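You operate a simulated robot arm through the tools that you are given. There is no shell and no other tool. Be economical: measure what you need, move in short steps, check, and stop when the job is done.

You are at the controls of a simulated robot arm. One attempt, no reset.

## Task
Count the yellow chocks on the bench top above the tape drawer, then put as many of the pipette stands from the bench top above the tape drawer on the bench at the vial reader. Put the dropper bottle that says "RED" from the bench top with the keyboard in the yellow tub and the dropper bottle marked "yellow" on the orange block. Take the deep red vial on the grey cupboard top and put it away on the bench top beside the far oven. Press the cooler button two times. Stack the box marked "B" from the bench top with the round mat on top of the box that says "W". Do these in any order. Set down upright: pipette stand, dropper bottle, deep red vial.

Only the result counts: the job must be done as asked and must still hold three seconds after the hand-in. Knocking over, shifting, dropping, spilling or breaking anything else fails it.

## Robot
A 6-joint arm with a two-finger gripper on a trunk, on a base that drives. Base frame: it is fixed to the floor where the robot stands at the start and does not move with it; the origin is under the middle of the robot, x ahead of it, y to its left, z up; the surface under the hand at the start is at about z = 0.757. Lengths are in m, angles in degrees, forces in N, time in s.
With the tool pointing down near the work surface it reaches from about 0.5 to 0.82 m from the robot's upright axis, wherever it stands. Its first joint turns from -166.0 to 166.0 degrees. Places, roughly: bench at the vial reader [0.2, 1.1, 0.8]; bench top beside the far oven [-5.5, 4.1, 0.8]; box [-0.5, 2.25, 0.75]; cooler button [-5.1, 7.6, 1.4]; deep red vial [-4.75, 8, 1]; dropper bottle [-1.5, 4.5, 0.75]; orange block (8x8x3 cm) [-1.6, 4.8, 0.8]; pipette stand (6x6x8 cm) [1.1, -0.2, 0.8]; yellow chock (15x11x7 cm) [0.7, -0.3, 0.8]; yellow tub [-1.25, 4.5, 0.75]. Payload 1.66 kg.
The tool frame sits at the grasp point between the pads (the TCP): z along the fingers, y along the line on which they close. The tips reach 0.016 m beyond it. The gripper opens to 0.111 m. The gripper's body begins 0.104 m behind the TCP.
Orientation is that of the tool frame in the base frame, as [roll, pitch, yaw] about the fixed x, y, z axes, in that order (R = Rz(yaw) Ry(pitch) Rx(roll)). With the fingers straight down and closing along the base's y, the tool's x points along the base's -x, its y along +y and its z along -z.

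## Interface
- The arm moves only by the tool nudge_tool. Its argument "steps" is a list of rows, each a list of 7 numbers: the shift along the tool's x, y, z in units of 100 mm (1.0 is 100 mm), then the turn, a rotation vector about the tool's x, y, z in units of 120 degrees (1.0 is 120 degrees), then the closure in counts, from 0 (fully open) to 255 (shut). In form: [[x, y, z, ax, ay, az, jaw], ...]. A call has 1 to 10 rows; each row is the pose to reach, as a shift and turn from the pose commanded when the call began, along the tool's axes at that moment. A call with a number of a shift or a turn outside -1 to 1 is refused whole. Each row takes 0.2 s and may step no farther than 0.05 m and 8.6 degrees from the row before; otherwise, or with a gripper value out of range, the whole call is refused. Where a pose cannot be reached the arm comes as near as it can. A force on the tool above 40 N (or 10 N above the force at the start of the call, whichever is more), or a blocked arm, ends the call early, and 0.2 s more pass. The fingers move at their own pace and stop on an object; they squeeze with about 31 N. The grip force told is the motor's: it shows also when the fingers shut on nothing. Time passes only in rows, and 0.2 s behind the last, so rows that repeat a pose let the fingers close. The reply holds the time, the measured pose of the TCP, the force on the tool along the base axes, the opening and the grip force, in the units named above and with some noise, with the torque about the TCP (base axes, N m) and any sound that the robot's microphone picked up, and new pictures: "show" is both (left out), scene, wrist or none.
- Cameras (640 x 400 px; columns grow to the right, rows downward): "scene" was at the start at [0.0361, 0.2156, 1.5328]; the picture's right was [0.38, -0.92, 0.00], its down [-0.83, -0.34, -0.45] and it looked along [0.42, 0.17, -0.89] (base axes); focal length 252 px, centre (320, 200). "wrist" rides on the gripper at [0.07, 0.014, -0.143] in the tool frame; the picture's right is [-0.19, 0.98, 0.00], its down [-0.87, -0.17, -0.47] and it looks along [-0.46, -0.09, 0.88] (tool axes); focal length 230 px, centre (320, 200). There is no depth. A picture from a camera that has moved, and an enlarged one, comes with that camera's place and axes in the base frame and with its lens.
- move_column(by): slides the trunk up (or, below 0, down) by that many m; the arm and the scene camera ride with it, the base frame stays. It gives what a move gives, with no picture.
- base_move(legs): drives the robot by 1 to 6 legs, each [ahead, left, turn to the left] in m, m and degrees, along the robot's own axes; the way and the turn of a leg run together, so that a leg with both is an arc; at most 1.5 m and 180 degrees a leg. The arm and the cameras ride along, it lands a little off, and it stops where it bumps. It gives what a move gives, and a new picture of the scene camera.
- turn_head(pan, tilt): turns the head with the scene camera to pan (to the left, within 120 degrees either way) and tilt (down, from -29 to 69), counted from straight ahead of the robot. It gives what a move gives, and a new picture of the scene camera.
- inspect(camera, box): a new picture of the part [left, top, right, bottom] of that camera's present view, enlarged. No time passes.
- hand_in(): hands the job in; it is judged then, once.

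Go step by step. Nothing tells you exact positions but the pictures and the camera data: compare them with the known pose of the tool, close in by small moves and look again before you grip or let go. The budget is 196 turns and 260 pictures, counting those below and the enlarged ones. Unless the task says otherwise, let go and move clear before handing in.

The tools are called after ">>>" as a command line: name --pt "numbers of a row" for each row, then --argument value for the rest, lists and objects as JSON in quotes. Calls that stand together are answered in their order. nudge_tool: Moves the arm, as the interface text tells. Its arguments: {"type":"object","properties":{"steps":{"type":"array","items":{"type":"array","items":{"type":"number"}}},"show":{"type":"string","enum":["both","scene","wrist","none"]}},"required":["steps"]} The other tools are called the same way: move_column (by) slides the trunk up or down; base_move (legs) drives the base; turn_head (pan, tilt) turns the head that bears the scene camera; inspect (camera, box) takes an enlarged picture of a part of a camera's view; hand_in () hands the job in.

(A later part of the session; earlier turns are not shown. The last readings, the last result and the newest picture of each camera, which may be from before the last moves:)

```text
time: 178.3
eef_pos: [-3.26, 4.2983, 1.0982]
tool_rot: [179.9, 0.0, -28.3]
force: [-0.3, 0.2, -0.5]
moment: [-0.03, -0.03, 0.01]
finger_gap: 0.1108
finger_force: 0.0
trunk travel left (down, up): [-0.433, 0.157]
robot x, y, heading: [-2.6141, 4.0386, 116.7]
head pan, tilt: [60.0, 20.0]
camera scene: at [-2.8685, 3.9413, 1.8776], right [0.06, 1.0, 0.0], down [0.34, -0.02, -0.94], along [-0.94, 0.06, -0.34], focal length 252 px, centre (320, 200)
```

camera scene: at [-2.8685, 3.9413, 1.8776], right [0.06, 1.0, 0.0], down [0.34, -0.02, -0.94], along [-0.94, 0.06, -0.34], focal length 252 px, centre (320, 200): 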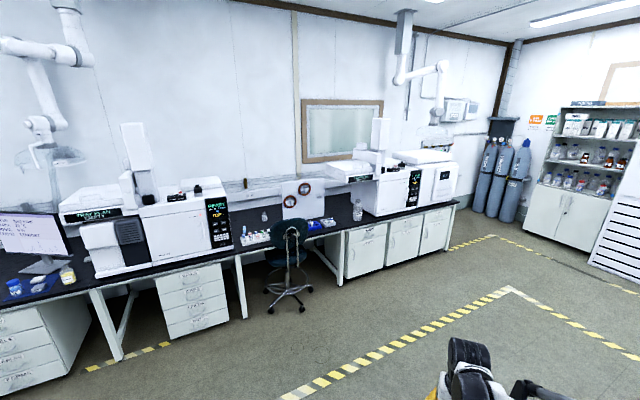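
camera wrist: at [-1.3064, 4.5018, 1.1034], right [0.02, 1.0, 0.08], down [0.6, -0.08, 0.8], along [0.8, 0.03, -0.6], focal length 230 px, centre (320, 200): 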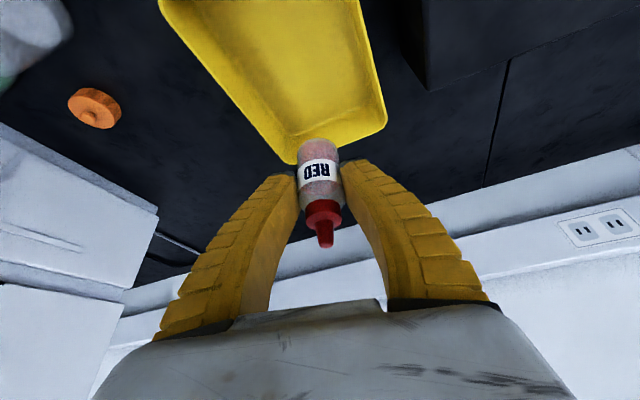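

The deep red vial seems to sit on the short grey cupboard, right of the tall white cooler. I'll drive down the lane toward them, facing the end wall.

>>> base_move --legs '[[0, 0, -4.2], [1.5, 0.3, 0], [1.4, 0.3, 0]]'

>>> turn_head --pan -5 --tilt 25

```text
refused: leg 2 is longer than a leg can be; nothing moved
```

```text
time: 179.7
eef_pos: [-3.2597, 4.2989, 1.0981]
tool_rot: [-180.0, 0.0, -28.3]
force: [-0.1, -0.2, -0.1]
moment: [-0.03, -0.01, 0.01]
finger_gap: 0.1109
finger_force: 0.0
trunk travel left (down, up): [-0.433, 0.157]
robot x, y, heading: [-2.6129, 4.033, 116.7]
head pan, tilt: [-5.0, 25.0]
camera scene: at [-2.8096, 4.0214, 1.8695], right [0.93, 0.37, 0.0], down [0.16, -0.39, -0.91], along [-0.33, 0.84, -0.42], focal length 252 px, centre (320, 200)
```

scene: 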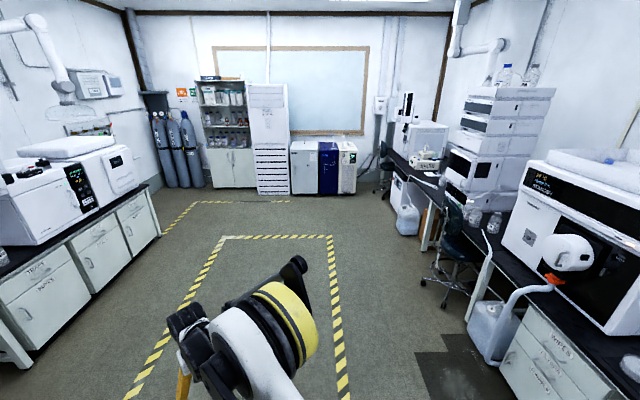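

>>> base_move --legs '[[0, 0, -4.2], [1.45, 0.25, 0], [1.45, 0.25, 0]]'

>>> inspect --camera "scene" --box '[120, 0, 520, 400]'

```text
time: 194.4
eef_pos: [-4.8206, 6.8166, 1.0979]
tool_rot: [180.0, 0.1, -31.3]
force: [-0.2, 0.2, 1.5]
moment: [-0.02, 0.01, -0.01]
finger_gap: 0.1107
finger_force: 0.1
trunk travel left (down, up): [-0.433, 0.157]
robot x, y, heading: [-4.1887, 6.523, 113.4]
head pan, tilt: [-5.0, 25.0]
camera scene: at [-4.3854, 6.5166, 1.8695], right [0.95, 0.32, 0.0], down [0.14, -0.4, -0.91], along [-0.29, 0.86, -0.42], focal length 252 px, centre (320, 200)
```

scene: 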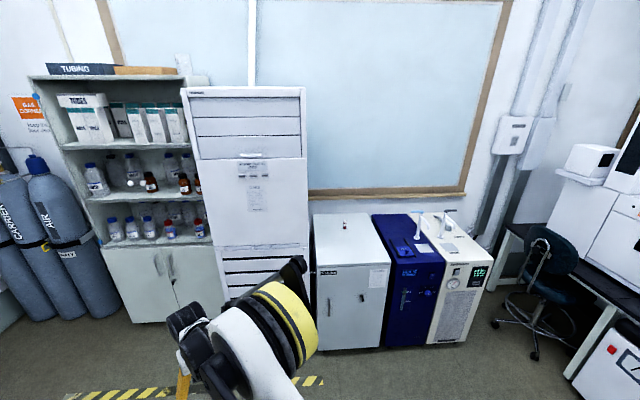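

```text
1.00 times, centred on (320, 200) of scene (not enlarged: the box is as wide or as high as the picture)
camera zoom: at [-4.3854, 6.5166, 1.8695], right [0.95, 0.32, 0.0], down [0.14, -0.4, -0.91], along [-0.29, 0.86, -0.42], focal length 252 px, centre (320, 200)
```

zoom: 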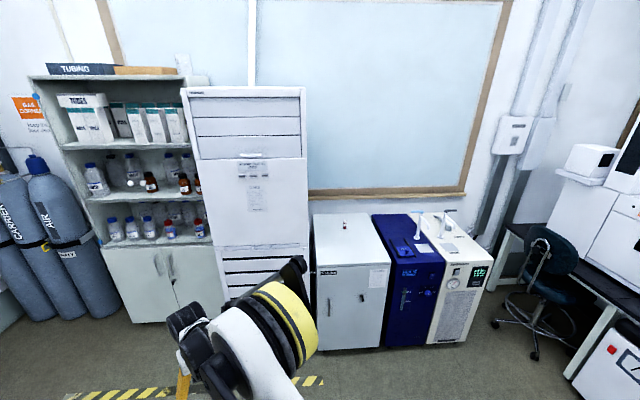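

>>> inspect --camera "scene" --box '[180, 80, 320, 220]'

>>> inspect --camera "scene" --box '[300, 200, 410, 300]'

>>> inspect --camera "scene" --box '[220, 145, 290, 215]'

```text
2.86 times, centred on (250, 150) of scene
camera zoom: at [-4.3854, 6.5166, 1.8695], right [0.95, 0.32, 0.0], down [0.14, -0.4, -0.91], along [-0.29, 0.86, -0.42], focal length 721 px, centre (520, 343)
```

zoom: 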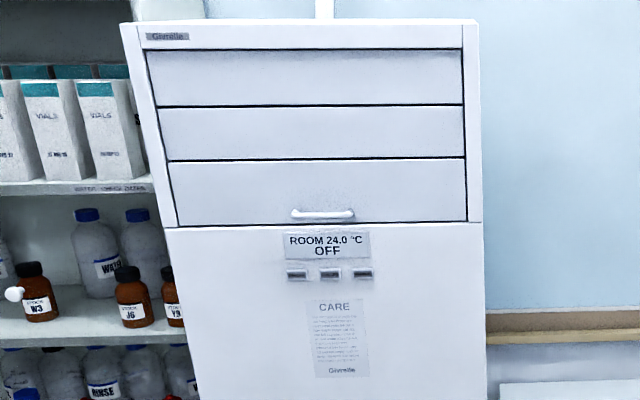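

```text
4.00 times, centred on (355, 250) of scene
camera zoom: at [-4.3854, 6.5166, 1.8695], right [0.95, 0.32, 0.0], down [0.14, -0.4, -0.91], along [-0.29, 0.86, -0.42], focal length 1010 px, centre (180, 0)
```

zoom: 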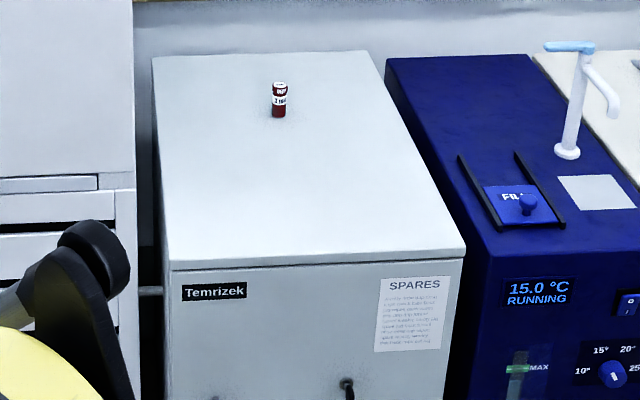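

```text
5.71 times, centred on (255, 180) of scene
camera zoom: at [-4.3854, 6.5166, 1.8695], right [0.95, 0.32, 0.0], down [0.14, -0.4, -0.91], along [-0.29, 0.86, -0.42], focal length 1442 px, centre (691, 314)
```

zoom: 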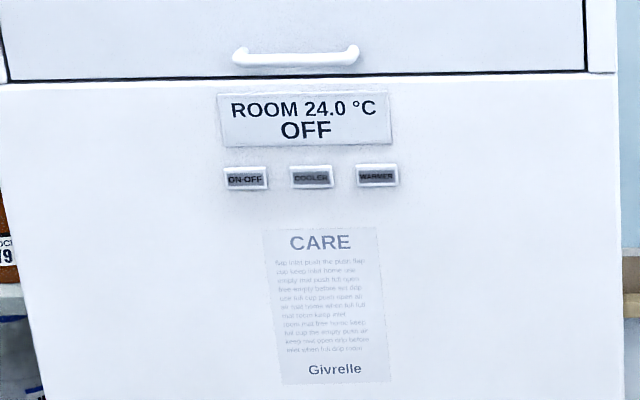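

The cooler panel has three buttons: ON-OFF, COOLER, WARMER; COOLER is the middle one at about (−5.11, 7.59, 1.43). The deep red vial stands alone on the grey cupboard. First the button: I'll close the gripper and point it horizontally at the panel.

>>> nudge_tool --pt "0 0 0 0 0 0.07 255" --pt "0 0 0 0 0 0.14 255" --pt "0 0 0 0 0 0.21 255" --pt "0 0 0 0 0 0.28 255" --pt "0 0 0 0 0 0.294 255" --show "none"

>>> nudge_tool --pt "0 0 -0.2 0 -0.07 0 255" --pt "0 0 -0.4 0 -0.14 0 255" --pt "0 0 -0.6 0 -0.21 0 255" --pt "0 0 -0.8 0 -0.28 0 255" --pt "0 0 -1 0 -0.35 0 255" --pt "0 0 -1 0 -0.375 0 255" --show "none"

>>> nudge_tool --pt "0 0 0 0 -0.07 0 255" --pt "0 0 0 0 -0.14 0 255" --pt "0 0 0 0 -0.21 0 255" --pt "0 0 0 0 -0.28 0 255" --pt "0 0 0 0 -0.35 0 255" --pt "0 0 0 0 -0.375 0 255"

```text
time: 195.6
eef_pos: [-4.8212, 6.8162, 1.0983]
tool_rot: [-180.0, 0.1, -66.6]
force: [0.2, -0.6, 0.1]
moment: [0.05, 0.02, -0.01]
finger_gap: 0.0001
finger_force: 28.3
trunk travel left (down, up): [-0.433, 0.157]
robot x, y, heading: [-4.1882, 6.5227, 113.8]
head pan, tilt: [-5.0, 25.0]
```

```text
time: 197.0
eef_pos: [-4.8214, 6.8172, 1.1984]
tool_rot: [-179.9, 45.0, -66.4]
force: [-0.3, 0.1, 0.5]
moment: [0.05, -0.01, 0.0]
finger_gap: 0.0
finger_force: 28.0
trunk travel left (down, up): [-0.433, 0.157]
robot x, y, heading: [-4.189, 6.5221, 113.6]
head pan, tilt: [-5.0, 25.0]
```

```text
time: 198.4
eef_pos: [-4.8353, 6.817, 1.2025]
tool_rot: [-14.8, 89.9, 98.5]
force: [-0.1, 0.1, 0.1]
moment: [-0.01, 0.03, 0.03]
finger_gap: 0.0002
finger_force: 28.1
out of reach, approached as far as the arm can: row 5, 6
trunk travel left (down, up): [-0.433, 0.157]
robot x, y, heading: [-4.1891, 6.5222, 113.5]
head pan, tilt: [-5.0, 25.0]
camera scene: at [-4.3849, 6.5163, 1.8696], right [0.95, 0.32, 0.0], down [0.14, -0.4, -0.91], along [-0.29, 0.86, -0.42], focal length 252 px, centre (320, 200)
camera wrist: at [-4.7923, 6.68, 1.1326], right [-0.9, -0.39, 0.19], down [0.34, -0.37, 0.87], along [-0.27, 0.84, 0.46], focal length 230 px, centre (320, 200)
```

scene: 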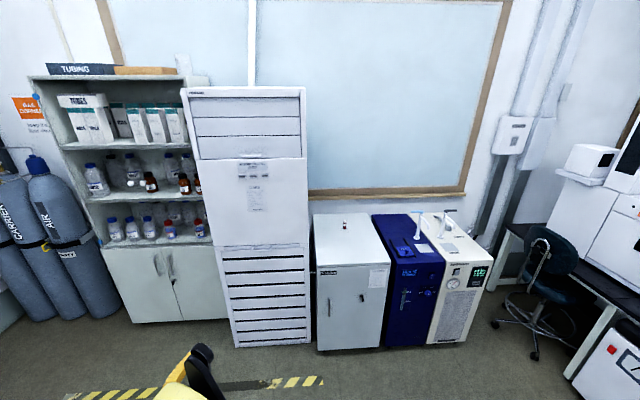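
wrist: 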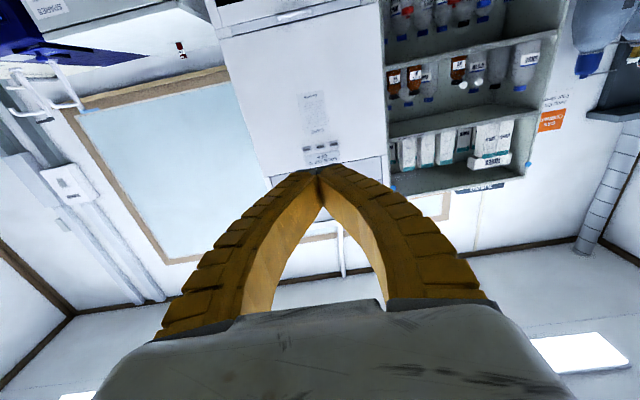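

>>> inspect --camera "wrist" --box '[270, 80, 390, 190]'

>>> move_column --by 0.15

```text
3.64 times, centred on (330, 135) of wrist
camera zoom: at [-4.7923, 6.68, 1.1326], right [-0.9, -0.39, 0.19], down [0.34, -0.37, 0.87], along [-0.27, 0.84, 0.46], focal length 837 px, centre (284, 436)
```

zoom: 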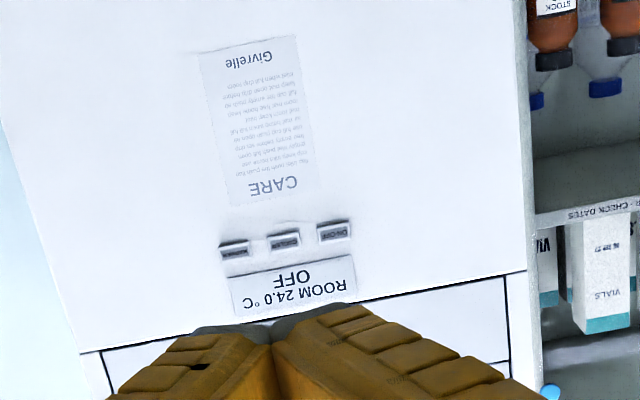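

```text
time: 200.1
eef_pos: [-4.8363, 6.8176, 1.3525]
tool_rot: [-150.8, 89.9, -37.5]
force: [-0.1, -0.2, 0.5]
moment: [0.0, -0.02, -0.02]
finger_gap: 0.0
finger_force: 28.6
trunk travel left (down, up): [-0.583, 0.007]
robot x, y, heading: [-4.1877, 6.5217, 113.6]
head pan, tilt: [-5.0, 25.0]
```

Triangulating both cameras puts COOLER at about (−5.158, 7.653, 1.404). I'll drive up to about 8 cm from the panel and raise the tool to its height.

>>> base_move --legs '[[0.78, -0.035, 0]]'

>>> nudge_tool --pt "-0.3 0 0 0 0 0 255" --pt "-0.5 0 0 0 0 0 255" --pt "-0.5 0 0 0 0 0 255"

```text
time: 204.4
eef_pos: [-5.1278, 7.5464, 1.3506]
tool_rot: [-154.4, 89.9, -40.7]
force: [-0.3, 1.1, 0.5]
moment: [0.01, 0.0, 0.02]
finger_gap: 0.0004
finger_force: 28.7
trunk travel left (down, up): [-0.583, 0.007]
robot x, y, heading: [-4.4758, 7.259, 114.0]
head pan, tilt: [-5.0, 25.0]
camera scene: at [-4.6733, 7.2489, 2.0195], right [0.94, 0.33, 0.0], down [0.14, -0.4, -0.91], along [-0.3, 0.86, -0.42], focal length 252 px, centre (320, 200)
```

scene: 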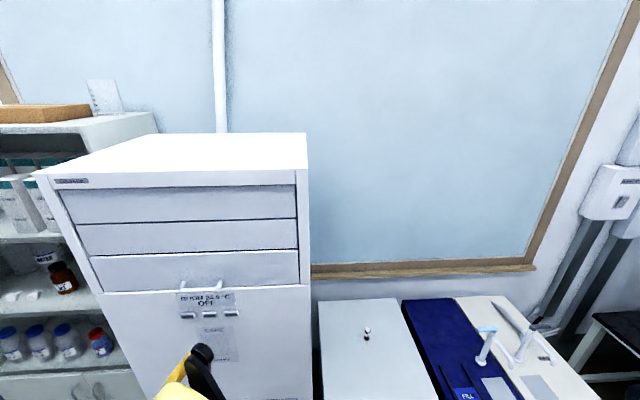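

```text
time: 205.2
eef_pos: [-5.1277, 7.5454, 1.4025]
tool_rot: [-142.3, 89.9, -28.5]
force: [0.4, -0.5, 0.3]
moment: [0.0, -0.01, -0.01]
finger_gap: 0.0
finger_force: 28.8
trunk travel left (down, up): [-0.583, 0.007]
robot x, y, heading: [-4.4747, 7.2573, 114.4]
head pan, tilt: [-5.0, 25.0]
camera scene: at [-4.6734, 7.2483, 2.0195], right [0.94, 0.33, 0.0], down [0.14, -0.4, -0.91], along [-0.3, 0.86, -0.42], focal length 252 px, centre (320, 200)
camera wrist: at [-5.0819, 7.4087, 1.3324], right [-0.9, -0.4, 0.19], down [0.34, -0.36, 0.87], along [-0.27, 0.84, 0.46], focal length 230 px, centre (320, 200)
```

scene: 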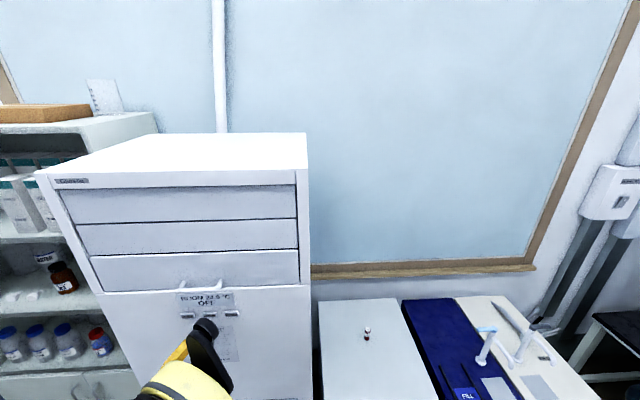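
wrist: 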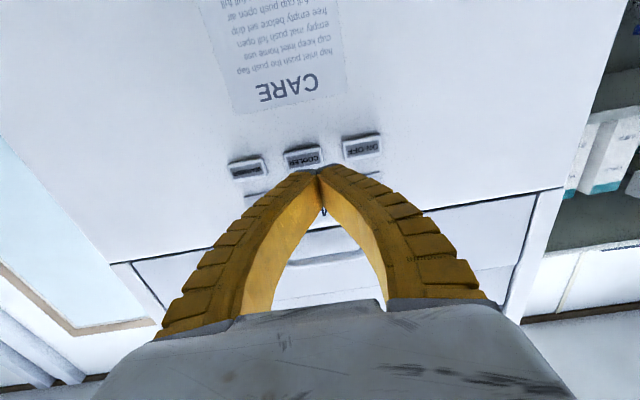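

>>> nudge_tool --pt "-0.035 -0.21 0.1 0 0 0 255" --pt "-0.035 -0.21 0.4 0 0 0 255" --pt "-0.035 -0.21 0.65 0 0 0 255" --pt "-0.035 -0.21 0.65 0 0 0 255"

>>> inspect --camera "scene" --box '[150, 270, 270, 400]'

```text
time: 206.2
eef_pos: [-5.1344, 7.6116, 1.4058]
tool_rot: [-131.2, 89.9, -17.5]
force: [-0.6, 0.2, 0.3]
moment: [0.01, 0.01, 0.02]
finger_gap: 0.0001
finger_force: 28.5
trunk travel left (down, up): [-0.583, 0.007]
robot x, y, heading: [-4.477, 7.2573, 114.2]
head pan, tilt: [-5.0, 25.0]
camera scene: at [-4.6731, 7.2477, 2.0195], right [0.94, 0.33, 0.0], down [0.14, -0.4, -0.91], along [-0.3, 0.86, -0.42], focal length 252 px, centre (320, 200)
camera wrist: at [-5.0894, 7.4756, 1.3351], right [-0.9, -0.4, 0.19], down [0.34, -0.36, 0.87], along [-0.27, 0.84, 0.46], focal length 230 px, centre (320, 200)
```

scene: 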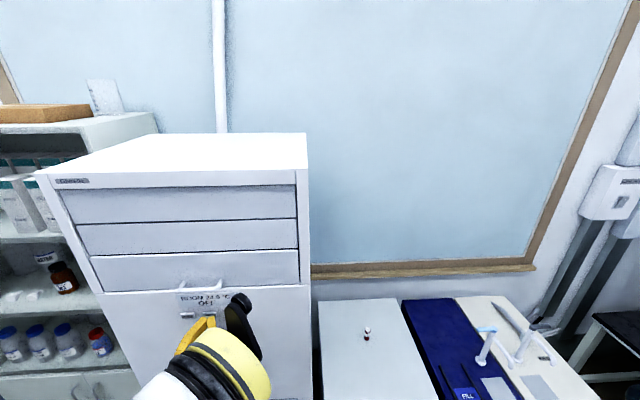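
wrist: 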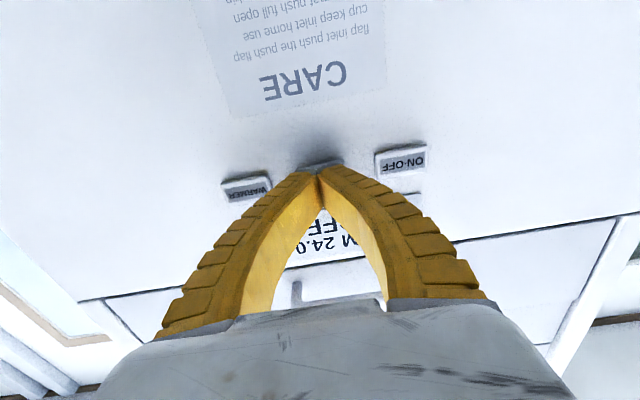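

```text
3.08 times, centred on (210, 335) of scene
camera zoom: at [-4.6731, 7.2477, 2.0195], right [0.94, 0.33, 0.0], down [0.14, -0.4, -0.91], along [-0.3, 0.86, -0.42], focal length 777 px, centre (658, -215)
```

zoom: 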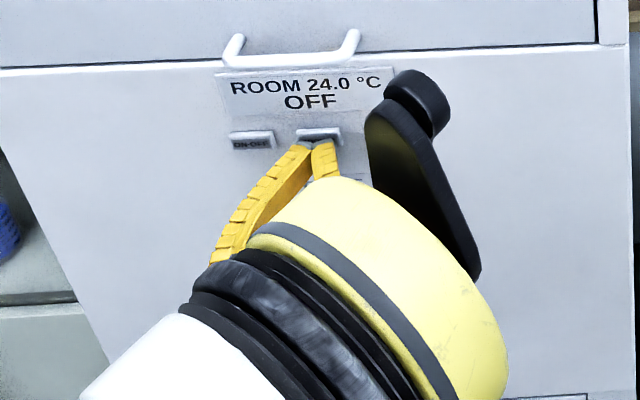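

The closed fingertips face the COOLER button. First press: small forward steps, then retreat.

>>> nudge_tool --pt "0 0 0.1 0 0 0 255" --pt "0 0 0.18 0 0 0 255" --pt "0 0 0.22 0 0 0 255" --pt "0 0 0.26 0 0 0 255" --show "none"

>>> inspect --camera "scene" --box '[150, 270, 270, 400]'

```text
time: 207.2
eef_pos: [-5.1446, 7.6348, 1.4072]
tool_rot: [-20.9, 89.8, 92.7]
force: [11.0, -17.5, -5.0]
moment: [-0.07, -0.02, -0.06]
finger_gap: 0.0059
finger_force: 28.5
trunk travel left (down, up): [-0.583, 0.007]
robot x, y, heading: [-4.4773, 7.2571, 114.1]
head pan, tilt: [-5.0, 25.0]
heard: click
```

```text
3.08 times, centred on (210, 335) of scene
camera zoom: at [-4.6711, 7.2442, 2.0197], right [0.94, 0.33, 0.0], down [0.14, -0.4, -0.91], along [-0.3, 0.86, -0.42], focal length 777 px, centre (658, -215)
```

zoom: 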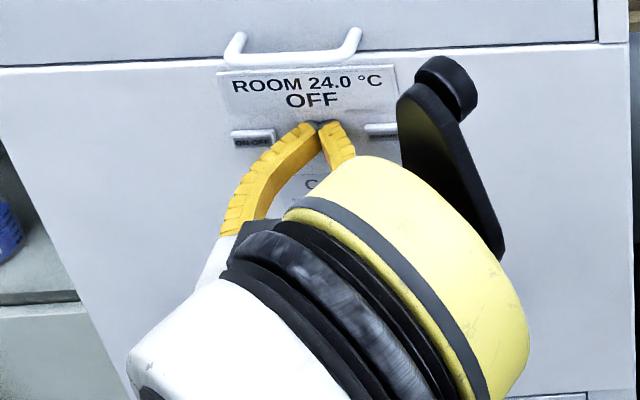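

Heard one click. Retreat 3 cm, then press once more.

>>> nudge_tool --pt "0 0 -0.15 0 0 0 255" --pt "0 0 -0.3 0 0 0 255" --pt "0 0 -0.3 0 0 0 255" --show "none"

>>> nudge_tool --pt "0 0 0.1 0 0 0 255" --pt "0 0 0.2 0 0 0 255" --pt "0 0 0.26 0 0 0 255" --pt "0 0 0.3 0 0 0 255" --show "none"

```text
time: 208.0
eef_pos: [-5.1342, 7.6111, 1.4062]
tool_rot: [-157.6, 89.9, -43.7]
force: [0.1, -0.2, -0.5]
moment: [-0.01, -0.05, -0.02]
finger_gap: 0.0002
finger_force: 28.6
trunk travel left (down, up): [-0.583, 0.007]
robot x, y, heading: [-4.4724, 7.2583, 114.1]
head pan, tilt: [-5.0, 25.0]
```

```text
time: 209.0
eef_pos: [-5.1451, 7.634, 1.4071]
tool_rot: [-26.5, 89.9, 87.4]
force: [9.7, -16.9, -5.8]
moment: [-0.09, -0.05, -0.05]
finger_gap: 0.0063
finger_force: 28.9
trunk travel left (down, up): [-0.583, 0.007]
robot x, y, heading: [-4.4785, 7.2545, 114.4]
head pan, tilt: [-5.0, 25.0]
heard: click
```

Second click heard; the button is done. I'll back off and turn the tool down again for the vial.

>>> nudge_tool --pt "0 0 -0.4 0 0 0 255" --pt "0 0 -0.8 0 0 0 255" --pt "0 0 -1 0 0 0 255" --show "none"

>>> base_move --legs '[[-0.3, 0, 0]]'

>>> nudge_tool --pt "0 0 0 0 0.07 0 255" --pt "0 0 0 0 0.14 0 200" --pt "0 0 0 0 0.21 0 100" --pt "0 0 0 0 0.28 0 0" --pt "0 0 0 0 0.35 0 0" --pt "0 0 0 0 0.375 0 0" --show "none"

>>> nudge_tool --pt "0 0 0 0 0.07 0 0" --pt "0 0 0 0 0.14 0 0" --pt "0 0 0 0 0.21 0 0" --pt "0 0 0 0 0.28 0 0" --pt "0 0 0 0 0.35 0 0" --pt "0 0 0 0 0.375 0 0"

```text
time: 209.8
eef_pos: [-5.1068, 7.5488, 1.4062]
tool_rot: [-165.1, 89.8, -51.4]
force: [0.7, 0.1, -0.3]
moment: [0.01, -0.01, -0.01]
finger_gap: 0.0
finger_force: 28.5
trunk travel left (down, up): [-0.583, 0.007]
robot x, y, heading: [-4.4764, 7.2582, 114.0]
head pan, tilt: [-5.0, 25.0]
```

```text
time: 211.8
eef_pos: [-4.9832, 7.2748, 1.4075]
tool_rot: [-163.1, 89.9, -49.6]
force: [-0.1, 0.0, -0.1]
moment: [-0.01, 0.01, -0.02]
finger_gap: 0.0002
finger_force: 28.5
trunk travel left (down, up): [-0.583, 0.007]
robot x, y, heading: [-4.3555, 6.9815, 114.1]
head pan, tilt: [-5.0, 25.0]
camera scene: at [-4.5502, 6.9749, 2.0195], right [0.94, 0.33, 0.0], down [0.14, -0.4, -0.91], along [-0.3, 0.86, -0.42], focal length 252 px, centre (320, 200)
```

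scene: 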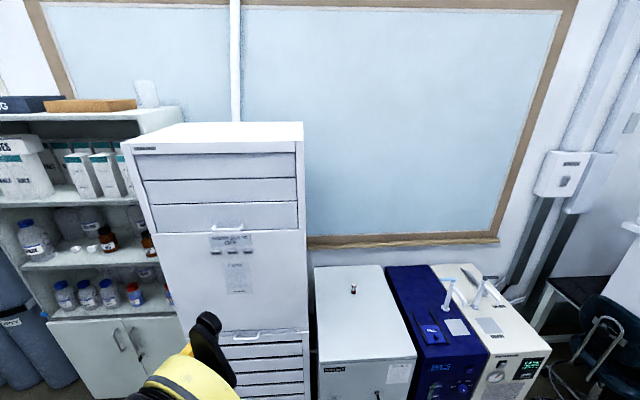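

```text
time: 213.2
eef_pos: [-4.9828, 7.2757, 1.4061]
tool_rot: [-179.9, 44.8, -66.4]
force: [-0.7, -0.4, 0.3]
moment: [0.03, 0.0, 0.04]
finger_gap: 0.111
finger_force: 0.1
trunk travel left (down, up): [-0.583, 0.007]
robot x, y, heading: [-4.3551, 6.9829, 113.9]
head pan, tilt: [-5.0, 25.0]
```

```text
time: 214.6
eef_pos: [-4.984, 7.2764, 1.4057]
tool_rot: [180.0, -0.2, -66.6]
force: [-0.9, 0.2, -0.3]
moment: [0.0, 0.01, -0.03]
finger_gap: 0.1108
finger_force: 0.1
trunk travel left (down, up): [-0.583, 0.007]
robot x, y, heading: [-4.3516, 6.9806, 114.3]
head pan, tilt: [-5.0, 25.0]
camera scene: at [-4.5503, 6.9754, 2.0195], right [0.94, 0.33, 0.0], down [0.14, -0.4, -0.91], along [-0.3, 0.86, -0.42], focal length 252 px, centre (320, 200)
camera wrist: at [-4.9678, 7.206, 1.5493], right [-0.98, -0.22, 0.0], down [-0.19, 0.86, 0.47], along [-0.1, 0.46, -0.88], focal length 230 px, centre (320, 200)
```

scene: 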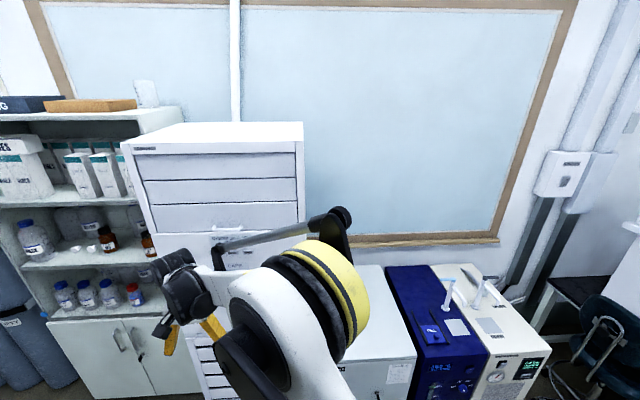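
wrist: 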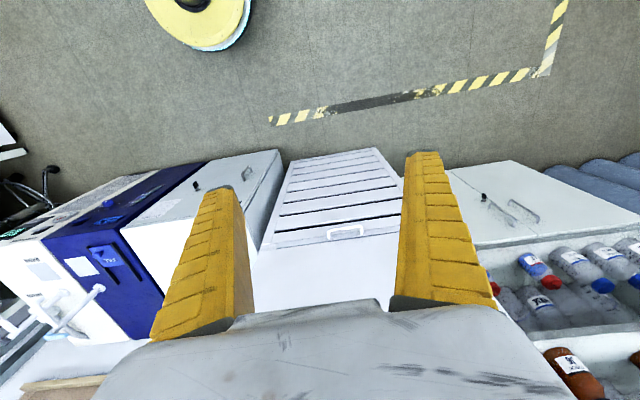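

Now swing the arm toward the grey cupboard and approach it, hand high.

>>> base_move --legs '[[0, 0, -42], [0.345, 0.185, 0]]'

>>> move_column --by -0.25

>>> inspect --camera "wrist" --box '[0, 0, 640, 400]'

```text
time: 219.0
eef_pos: [-4.6872, 8.0141, 1.4063]
tool_rot: [-179.9, -0.1, -109.0]
force: [0.6, 0.8, 0.2]
moment: [-0.03, 0.02, 0.0]
finger_gap: 0.1108
finger_force: 0.0
trunk travel left (down, up): [-0.583, 0.007]
robot x, y, heading: [-4.4195, 7.3713, 71.5]
head pan, tilt: [-5.0, 25.0]
camera scene: at [-4.5722, 7.4991, 2.0195], right [0.92, -0.4, 0.0], down [-0.17, -0.39, -0.91], along [0.36, 0.83, -0.42], focal length 252 px, centre (320, 200)
```

scene: 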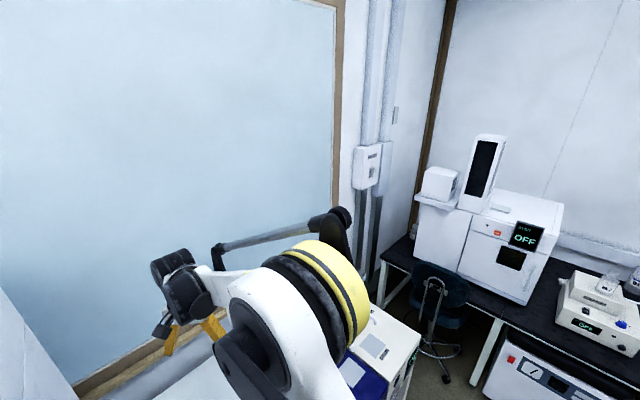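

```text
time: 221.6
eef_pos: [-4.6873, 8.0139, 1.1566]
tool_rot: [180.0, -0.1, -109.0]
force: [-0.4, 0.0, 0.4]
moment: [-0.01, 0.0, 0.01]
finger_gap: 0.111
finger_force: 0.0
trunk travel left (down, up): [-0.333, 0.257]
robot x, y, heading: [-4.4196, 7.3752, 71.5]
head pan, tilt: [-5.0, 25.0]
```

```text
1.00 times, centred on (320, 200) of wrist (not enlarged: the box is as wide or as high as the picture)
camera zoom: at [-4.7222, 7.951, 1.2991], right [-0.87, 0.5, 0.0], down [0.44, 0.77, 0.47], along [0.24, 0.41, -0.88], focal length 230 px, centre (320, 200)
```

zoom: 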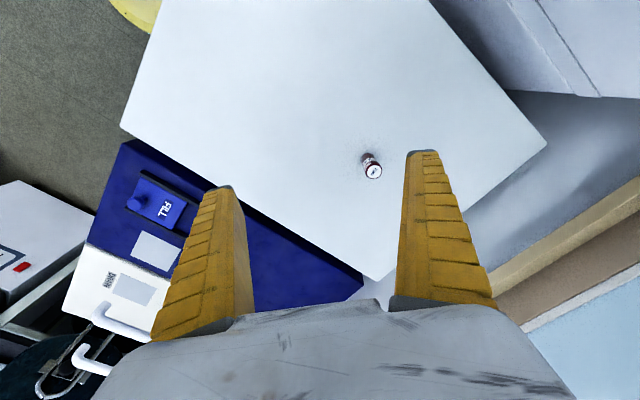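

Vial at about (−4.731, 8.125). I'll creep the base 4 cm closer, then centre over it.

>>> base_move --legs '[[0.034, 0.03, 0]]'

>>> nudge_tool --pt "-0.2 0.3 0.1 0 0 0 0" --pt "-0.35 0.6 0.3 0 0 0 0" --pt "-0.47 0.78 0.6 0 0 0 0" --pt "-0.47 0.78 1.0 0 0 0 0" --pt "-0.47 0.78 1.0 0 0 0 0" --show "wrist"

```text
time: 222.5
eef_pos: [-4.7048, 8.0564, 1.1559]
tool_rot: [180.0, -0.2, -109.0]
force: [-0.2, 0.5, -0.5]
moment: [-0.1, -0.02, 0.01]
finger_gap: 0.1111
finger_force: 0.0
trunk travel left (down, up): [-0.333, 0.257]
robot x, y, heading: [-4.4381, 7.4133, 71.8]
head pan, tilt: [-5.0, 25.0]
camera scene: at [-4.5913, 7.5429, 1.7692], right [0.92, -0.4, 0.0], down [-0.17, -0.39, -0.91], along [0.36, 0.83, -0.42], focal length 252 px, centre (320, 200)
```

scene: 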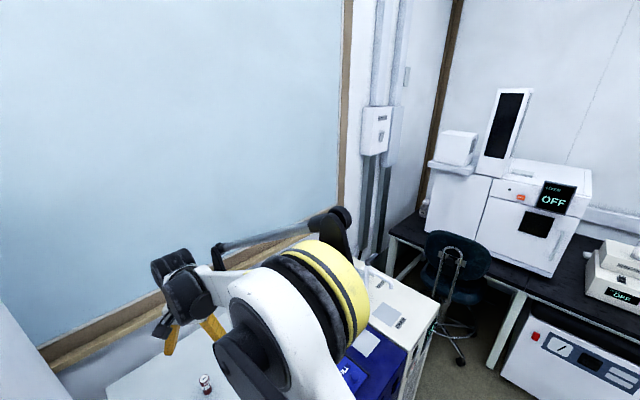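

```text
time: 223.7
eef_pos: [-4.7621, 8.1229, 1.0587]
tool_rot: [180.0, -0.1, -109.0]
force: [0.4, 0.0, -0.1]
moment: [-0.01, 0.04, -0.03]
finger_gap: 0.1109
finger_force: 0.0
trunk travel left (down, up): [-0.333, 0.257]
robot x, y, heading: [-4.4386, 7.4135, 71.5]
head pan, tilt: [-5.0, 25.0]
camera wrist: at [-4.7989, 8.0603, 1.2012], right [-0.87, 0.5, 0.0], down [0.44, 0.77, 0.47], along [0.24, 0.41, -0.88], focal length 230 px, centre (320, 200)
```

wrist: 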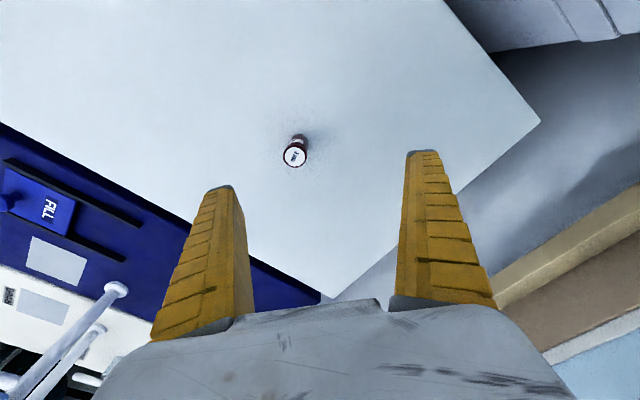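

>>> nudge_tool --pt "-0.03 -0.33 0 0 0 0 40" --pt "-0.03 -0.33 0.4 0 0 0 40" --pt "-0.03 -0.33 0.8 0 0 0 40" --pt "-0.03 -0.33 0.8 0 0 0 40" --show "wrist"

```text
time: 224.7
eef_pos: [-4.7316, 8.1156, 0.9764]
tool_rot: [-180.0, 0.0, -108.9]
force: [0.0, 0.0, -0.3]
moment: [0.01, 0.0, 0.02]
finger_gap: 0.0945
finger_force: 0.1
trunk travel left (down, up): [-0.333, 0.257]
robot x, y, heading: [-4.4367, 7.4142, 71.7]
head pan, tilt: [-5.0, 25.0]
camera wrist: at [-4.7668, 8.053, 1.1191], right [-0.87, 0.5, 0.0], down [0.44, 0.77, 0.47], along [0.24, 0.41, -0.88], focal length 230 px, centre (320, 200)
```

wrist: 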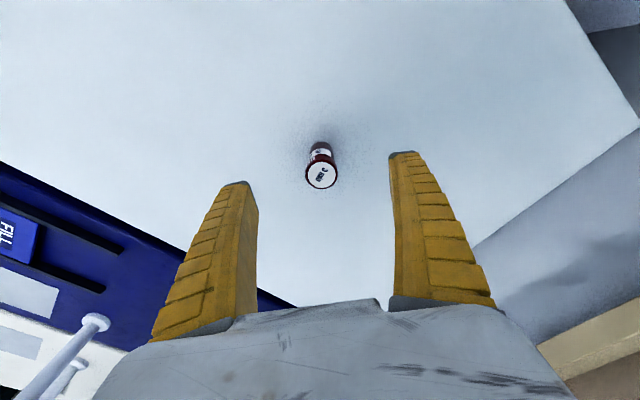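

Centred over the vial. Descend and grip.

>>> nudge_tool --pt "0 0.01 0.3 0 0 0 100" --pt "0 0.01 0.6 0 0 0 100" --pt "0 0.01 0.7 0 0 0 100" --pt "0 0.01 0.7 0 0 0 100" --show "wrist"

```text
time: 225.7
eef_pos: [-4.7315, 8.1146, 0.9076]
tool_rot: [180.0, -0.1, -109.0]
force: [0.1, 0.1, 0.1]
moment: [0.0, -0.02, 0.0]
finger_gap: 0.0692
finger_force: 1.4
trunk travel left (down, up): [-0.333, 0.257]
robot x, y, heading: [-4.437, 7.4139, 71.4]
head pan, tilt: [-5.0, 25.0]
camera wrist: at [-4.7672, 8.0526, 1.0491], right [-0.87, 0.5, 0.0], down [0.44, 0.76, 0.47], along [0.23, 0.41, -0.88], focal length 230 px, centre (320, 200)
```

wrist: 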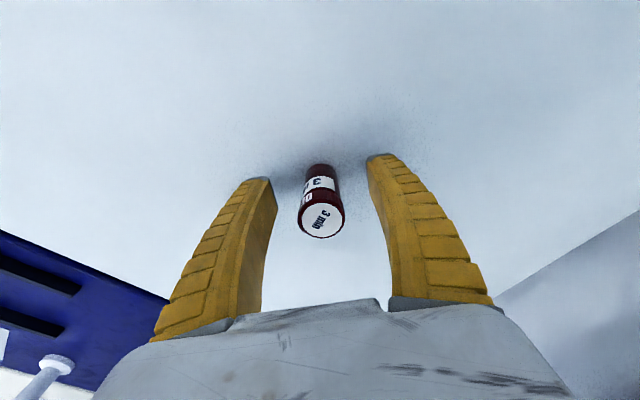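

>>> nudge_tool --pt "0 0 0.07 0 0 0 160" --pt "0 0 0.07 0 0 0 255" --pt "0 0 0.07 0 0 0 255" --pt "0 0 0.07 0 0 0 255" --show "none"

>>> move_column --by 0.2

>>> inspect --camera "wrist" --box '[0, 0, 640, 400]'

```text
time: 226.7
eef_pos: [-4.7299, 8.1113, 0.9027]
tool_rot: [179.8, 0.0, -109.0]
force: [0.3, 2.0, 6.1]
moment: [0.14, 0.01, 0.03]
finger_gap: 0.02
finger_force: 31.2
out of reach, approached as far as the arm can: row 1, 2, 3, 4
trunk travel left (down, up): [-0.333, 0.257]
robot x, y, heading: [-4.4359, 7.4132, 71.5]
head pan, tilt: [-5.0, 25.0]
```

```text
time: 228.9
eef_pos: [-4.7307, 8.1124, 1.1023]
tool_rot: [179.9, 0.1, -109.1]
force: [0.7, 0.0, 0.2]
moment: [-0.03, -0.02, 0.01]
finger_gap: 0.0176
finger_force: 30.4
trunk travel left (down, up): [-0.533, 0.057]
robot x, y, heading: [-4.4392, 7.4123, 71.5]
head pan, tilt: [-5.0, 25.0]
```

```text
1.00 times, centred on (320, 200) of wrist (not enlarged: the box is as wide or as high as the picture)
camera zoom: at [-4.7658, 8.0497, 1.2449], right [-0.87, 0.5, 0.0], down [0.44, 0.76, 0.47], along [0.23, 0.41, -0.88], focal length 230 px, centre (320, 200)
```

zoom: 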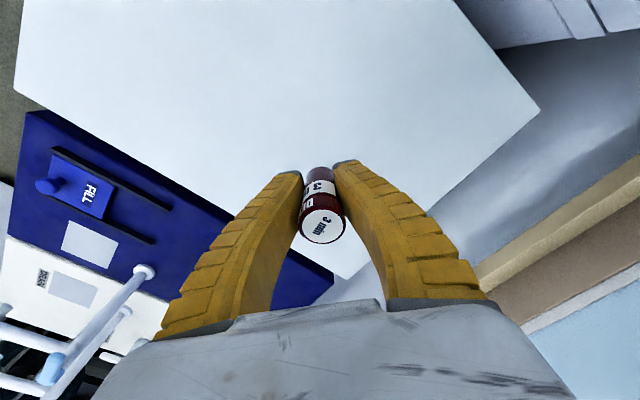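

The vial is held. I'll back away and drive to the left-wall bench beside the far oven, then look.

>>> base_move --legs '[[-0.415, -0.36, 0], [0, 0, 131], [0, 1.4, 0], [0.9, 0.15, 0]]'

>>> turn_head --pan 10 --tilt 30

```text
time: 248.5
eef_pos: [-4.7989, 4.4264, 1.1025]
tool_rot: [179.9, 0.0, 22.1]
force: [0.4, 0.4, -0.8]
moment: [0.04, 0.01, 0.04]
finger_gap: 0.0167
finger_force: 31.8
trunk travel left (down, up): [-0.533, 0.057]
robot x, y, heading: [-4.4641, 5.1071, -157.0]
head pan, tilt: [-5.0, 25.0]
camera scene: at [-4.462, 4.9124, 1.9695], right [-0.3, 0.95, 0.0], down [0.4, 0.13, -0.91], along [-0.86, -0.28, -0.42], focal length 252 px, centre (320, 200)
```

scene: 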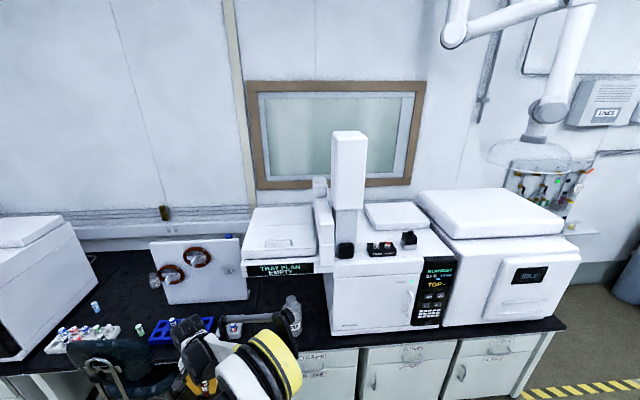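

```text
time: 249.3
eef_pos: [-4.7994, 4.4273, 1.1031]
tool_rot: [179.9, 0.0, 22.4]
force: [0.8, 0.1, -0.1]
moment: [0.01, 0.02, 0.03]
finger_gap: 0.0165
finger_force: 30.8
trunk travel left (down, up): [-0.533, 0.057]
robot x, y, heading: [-4.4658, 5.1061, -157.3]
head pan, tilt: [10.0, 30.0]
camera scene: at [-4.4498, 4.8921, 1.9616], right [-0.54, 0.84, 0.0], down [0.42, 0.27, -0.87], along [-0.73, -0.47, -0.5], focal length 252 px, centre (320, 200)
```

scene: 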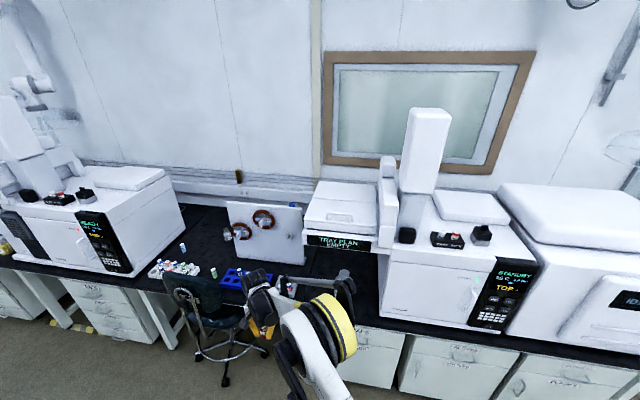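

>>> inspect --camera "scene" --box '[130, 180, 400, 350]'

>>> inspect --camera "wrist" --box '[0, 0, 640, 400]'

```text
2.35 times, centred on (265, 265) of scene
camera zoom: at [-4.4498, 4.8921, 1.9616], right [-0.54, 0.84, 0.0], down [0.42, 0.27, -0.87], along [-0.73, -0.47, -0.5], focal length 594 px, centre (449, 47)
```

zoom: 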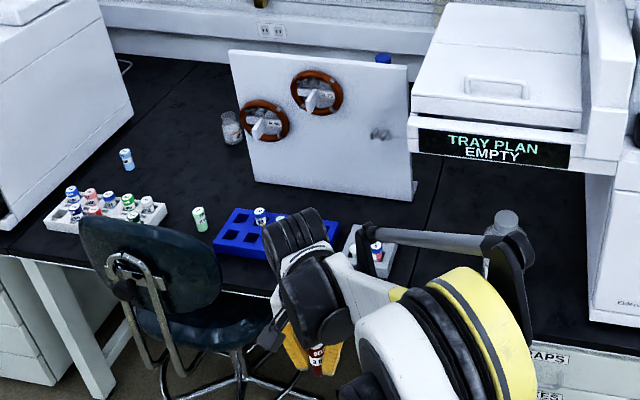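

```text
1.00 times, centred on (320, 200) of wrist (not enlarged: the box is as wide or as high as the picture)
camera zoom: at [-4.7288, 4.4399, 1.2452], right [0.19, -0.98, 0.0], down [-0.87, -0.17, 0.47], along [-0.46, -0.09, -0.88], focal length 230 px, centre (320, 200)
```

zoom: 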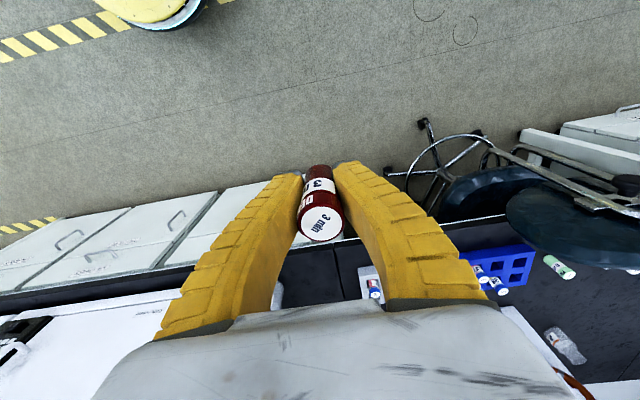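

I see a seam near the far oven; the free spot right of the small white tray, just on the stool side of the seam, looks suitable. I'll come closer and check with the wrist camera.

>>> base_move --legs '[[0.4, 0, -0.3]]'

>>> inspect --camera "wrist" --box '[0, 0, 640, 400]'

>>> turn_head --pan 30 --tilt 45

```text
time: 251.7
eef_pos: [-5.1586, 4.2738, 1.1034]
tool_rot: [179.9, -0.1, 22.3]
force: [-1.0, 0.7, 0.2]
moment: [0.02, 0.0, 0.01]
finger_gap: 0.0165
finger_force: 30.8
trunk travel left (down, up): [-0.533, 0.057]
robot x, y, heading: [-4.8225, 4.9536, -156.9]
head pan, tilt: [10.0, 30.0]
camera scene: at [-4.8111, 4.7394, 1.9615], right [-0.54, 0.84, 0.0], down [0.42, 0.27, -0.87], along [-0.73, -0.47, -0.5], focal length 252 px, centre (320, 200)
```

scene: 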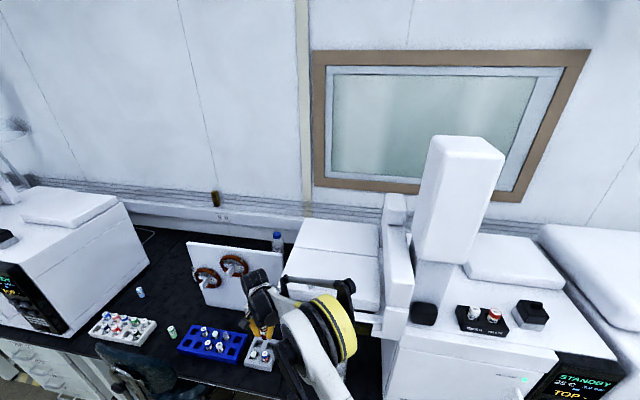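

```text
1.00 times, centred on (320, 200) of wrist (not enlarged: the box is as wide or as high as the picture)
camera zoom: at [-5.0883, 4.2866, 1.2449], right [0.2, -0.98, 0.0], down [-0.86, -0.17, 0.47], along [-0.46, -0.09, -0.88], focal length 230 px, centre (320, 200)
```

zoom: 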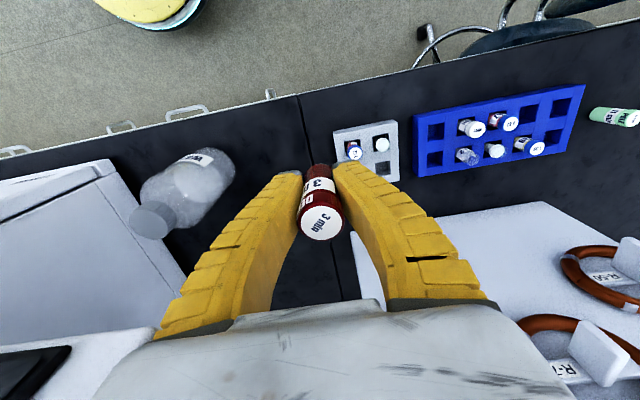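

```text
time: 252.6
eef_pos: [-5.1572, 4.2745, 1.1035]
tool_rot: [180.0, 0.0, 22.3]
force: [0.3, -0.4, -0.5]
moment: [0.0, -0.02, 0.0]
finger_gap: 0.0164
finger_force: 31.1
trunk travel left (down, up): [-0.533, 0.057]
robot x, y, heading: [-4.8258, 4.9527, -156.9]
head pan, tilt: [30.0, 45.0]
camera scene: at [-4.7833, 4.7243, 1.939], right [-0.8, 0.6, 0.0], down [0.43, 0.56, -0.71], along [-0.43, -0.56, -0.71], focal length 252 px, centre (320, 200)
```

scene: 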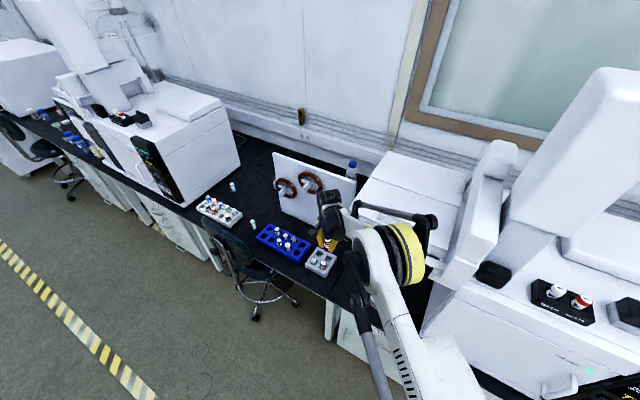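

The spot behind the small tray, about (−5.333, 4.161), is free with room before the panel. I'll bring the base closer so it is in reach.

>>> base_move --legs '[[0.12, 0.16, 0]]'

>>> move_column --by -0.08

>>> inspect --camera "wrist" --box '[0, 0, 640, 400]'

```text
time: 254.1
eef_pos: [-5.2036, 4.0846, 1.1035]
tool_rot: [-180.0, -0.1, 22.3]
force: [0.7, -0.3, -0.2]
moment: [0.02, -0.01, 0.0]
finger_gap: 0.0166
finger_force: 30.8
trunk travel left (down, up): [-0.533, 0.057]
robot x, y, heading: [-4.8719, 4.7611, -157.2]
head pan, tilt: [30.0, 45.0]
camera scene: at [-4.8307, 4.5347, 1.9388], right [-0.8, 0.6, 0.0], down [0.43, 0.56, -0.71], along [-0.43, -0.56, -0.71], focal length 252 px, centre (320, 200)
```

scene: 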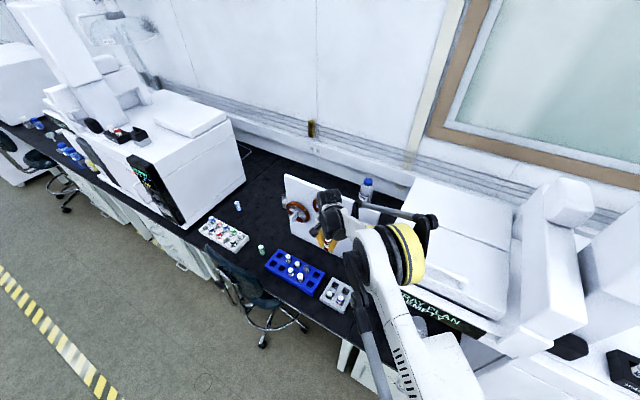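

```text
time: 255.3
eef_pos: [-5.2023, 4.0853, 1.023]
tool_rot: [179.9, 0.0, 22.5]
force: [-0.9, -0.7, 0.0]
moment: [-0.02, 0.02, 0.0]
finger_gap: 0.0163
finger_force: 30.9
trunk travel left (down, up): [-0.453, 0.137]
robot x, y, heading: [-4.8713, 4.7678, -157.2]
head pan, tilt: [30.0, 45.0]
```

```text
1.00 times, centred on (320, 200) of wrist (not enlarged: the box is as wide or as high as the picture)
camera zoom: at [-5.1345, 4.0985, 1.1655], right [0.2, -0.98, 0.0], down [-0.86, -0.17, 0.47], along [-0.46, -0.09, -0.88], focal length 230 px, centre (320, 200)
```

zoom: 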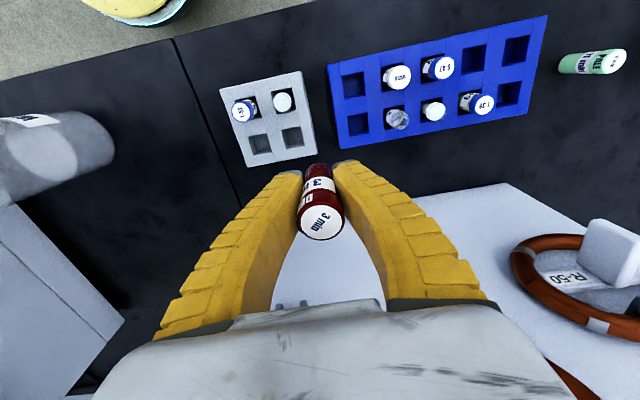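

>>> nudge_tool --pt "-0.1 -0.4 0 0 0 0 255" --pt "-0.3 -0.8 0 0 0 0 255" --pt "-0.5 -1 0 0 0 0 255" --pt "-0.6 -1 0 0 0 0 255" --show "none"

>>> nudge_tool --pt "-0.2 -0.2 0 0 0 0 255" --pt "-0.42 -0.2 0 0 0 0 255" --pt "-0.42 -0.2 0 0 0 0 255"

```text
time: 256.3
eef_pos: [-5.2848, 4.1495, 1.0269]
tool_rot: [-179.8, 0.3, 22.8]
force: [0.3, -0.8, 0.3]
moment: [-0.03, -0.02, -0.01]
finger_gap: 0.0165
finger_force: 31.8
trunk travel left (down, up): [-0.453, 0.137]
robot x, y, heading: [-4.8706, 4.7658, -156.7]
head pan, tilt: [30.0, 45.0]
```

```text
time: 257.3
eef_pos: [-5.3098, 4.1396, 1.0326]
tool_rot: [-179.7, 0.5, 24.5]
force: [-0.3, -0.6, 0.6]
moment: [-0.01, -0.08, 0.01]
finger_gap: 0.0163
finger_force: 30.7
out of reach, approached as far as the arm can: row 2, 3
trunk travel left (down, up): [-0.453, 0.137]
robot x, y, heading: [-4.8723, 4.7644, -156.5]
head pan, tilt: [30.0, 45.0]
stopped in row 3: the arm was blocked; the commanded pose is now the measured one
camera scene: at [-4.8116, 4.5307, 1.8577], right [-0.81, 0.59, 0.01], down [0.41, 0.57, -0.71], along [-0.42, -0.57, -0.7], focal length 252 px, centre (320, 200)
camera wrist: at [-5.2392, 4.1554, 1.1739], right [0.24, -0.97, 0.0], down [-0.85, -0.21, 0.48], along [-0.47, -0.11, -0.88], focal length 230 px, centre (320, 200)
```

scene: 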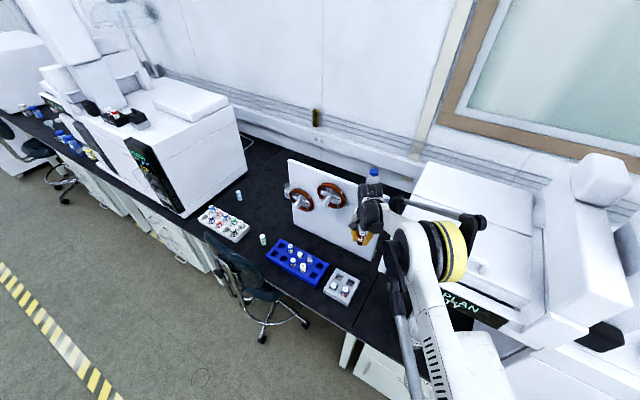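
wrist: 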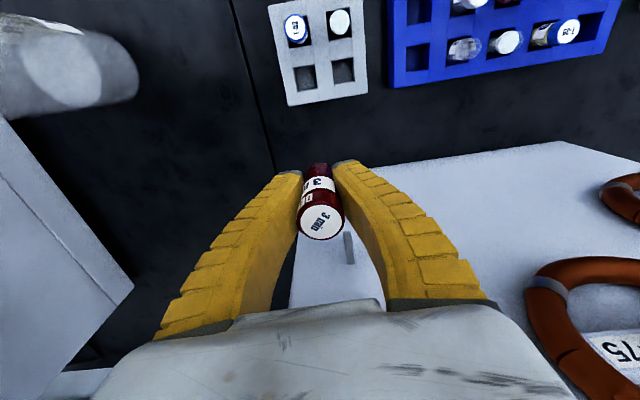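

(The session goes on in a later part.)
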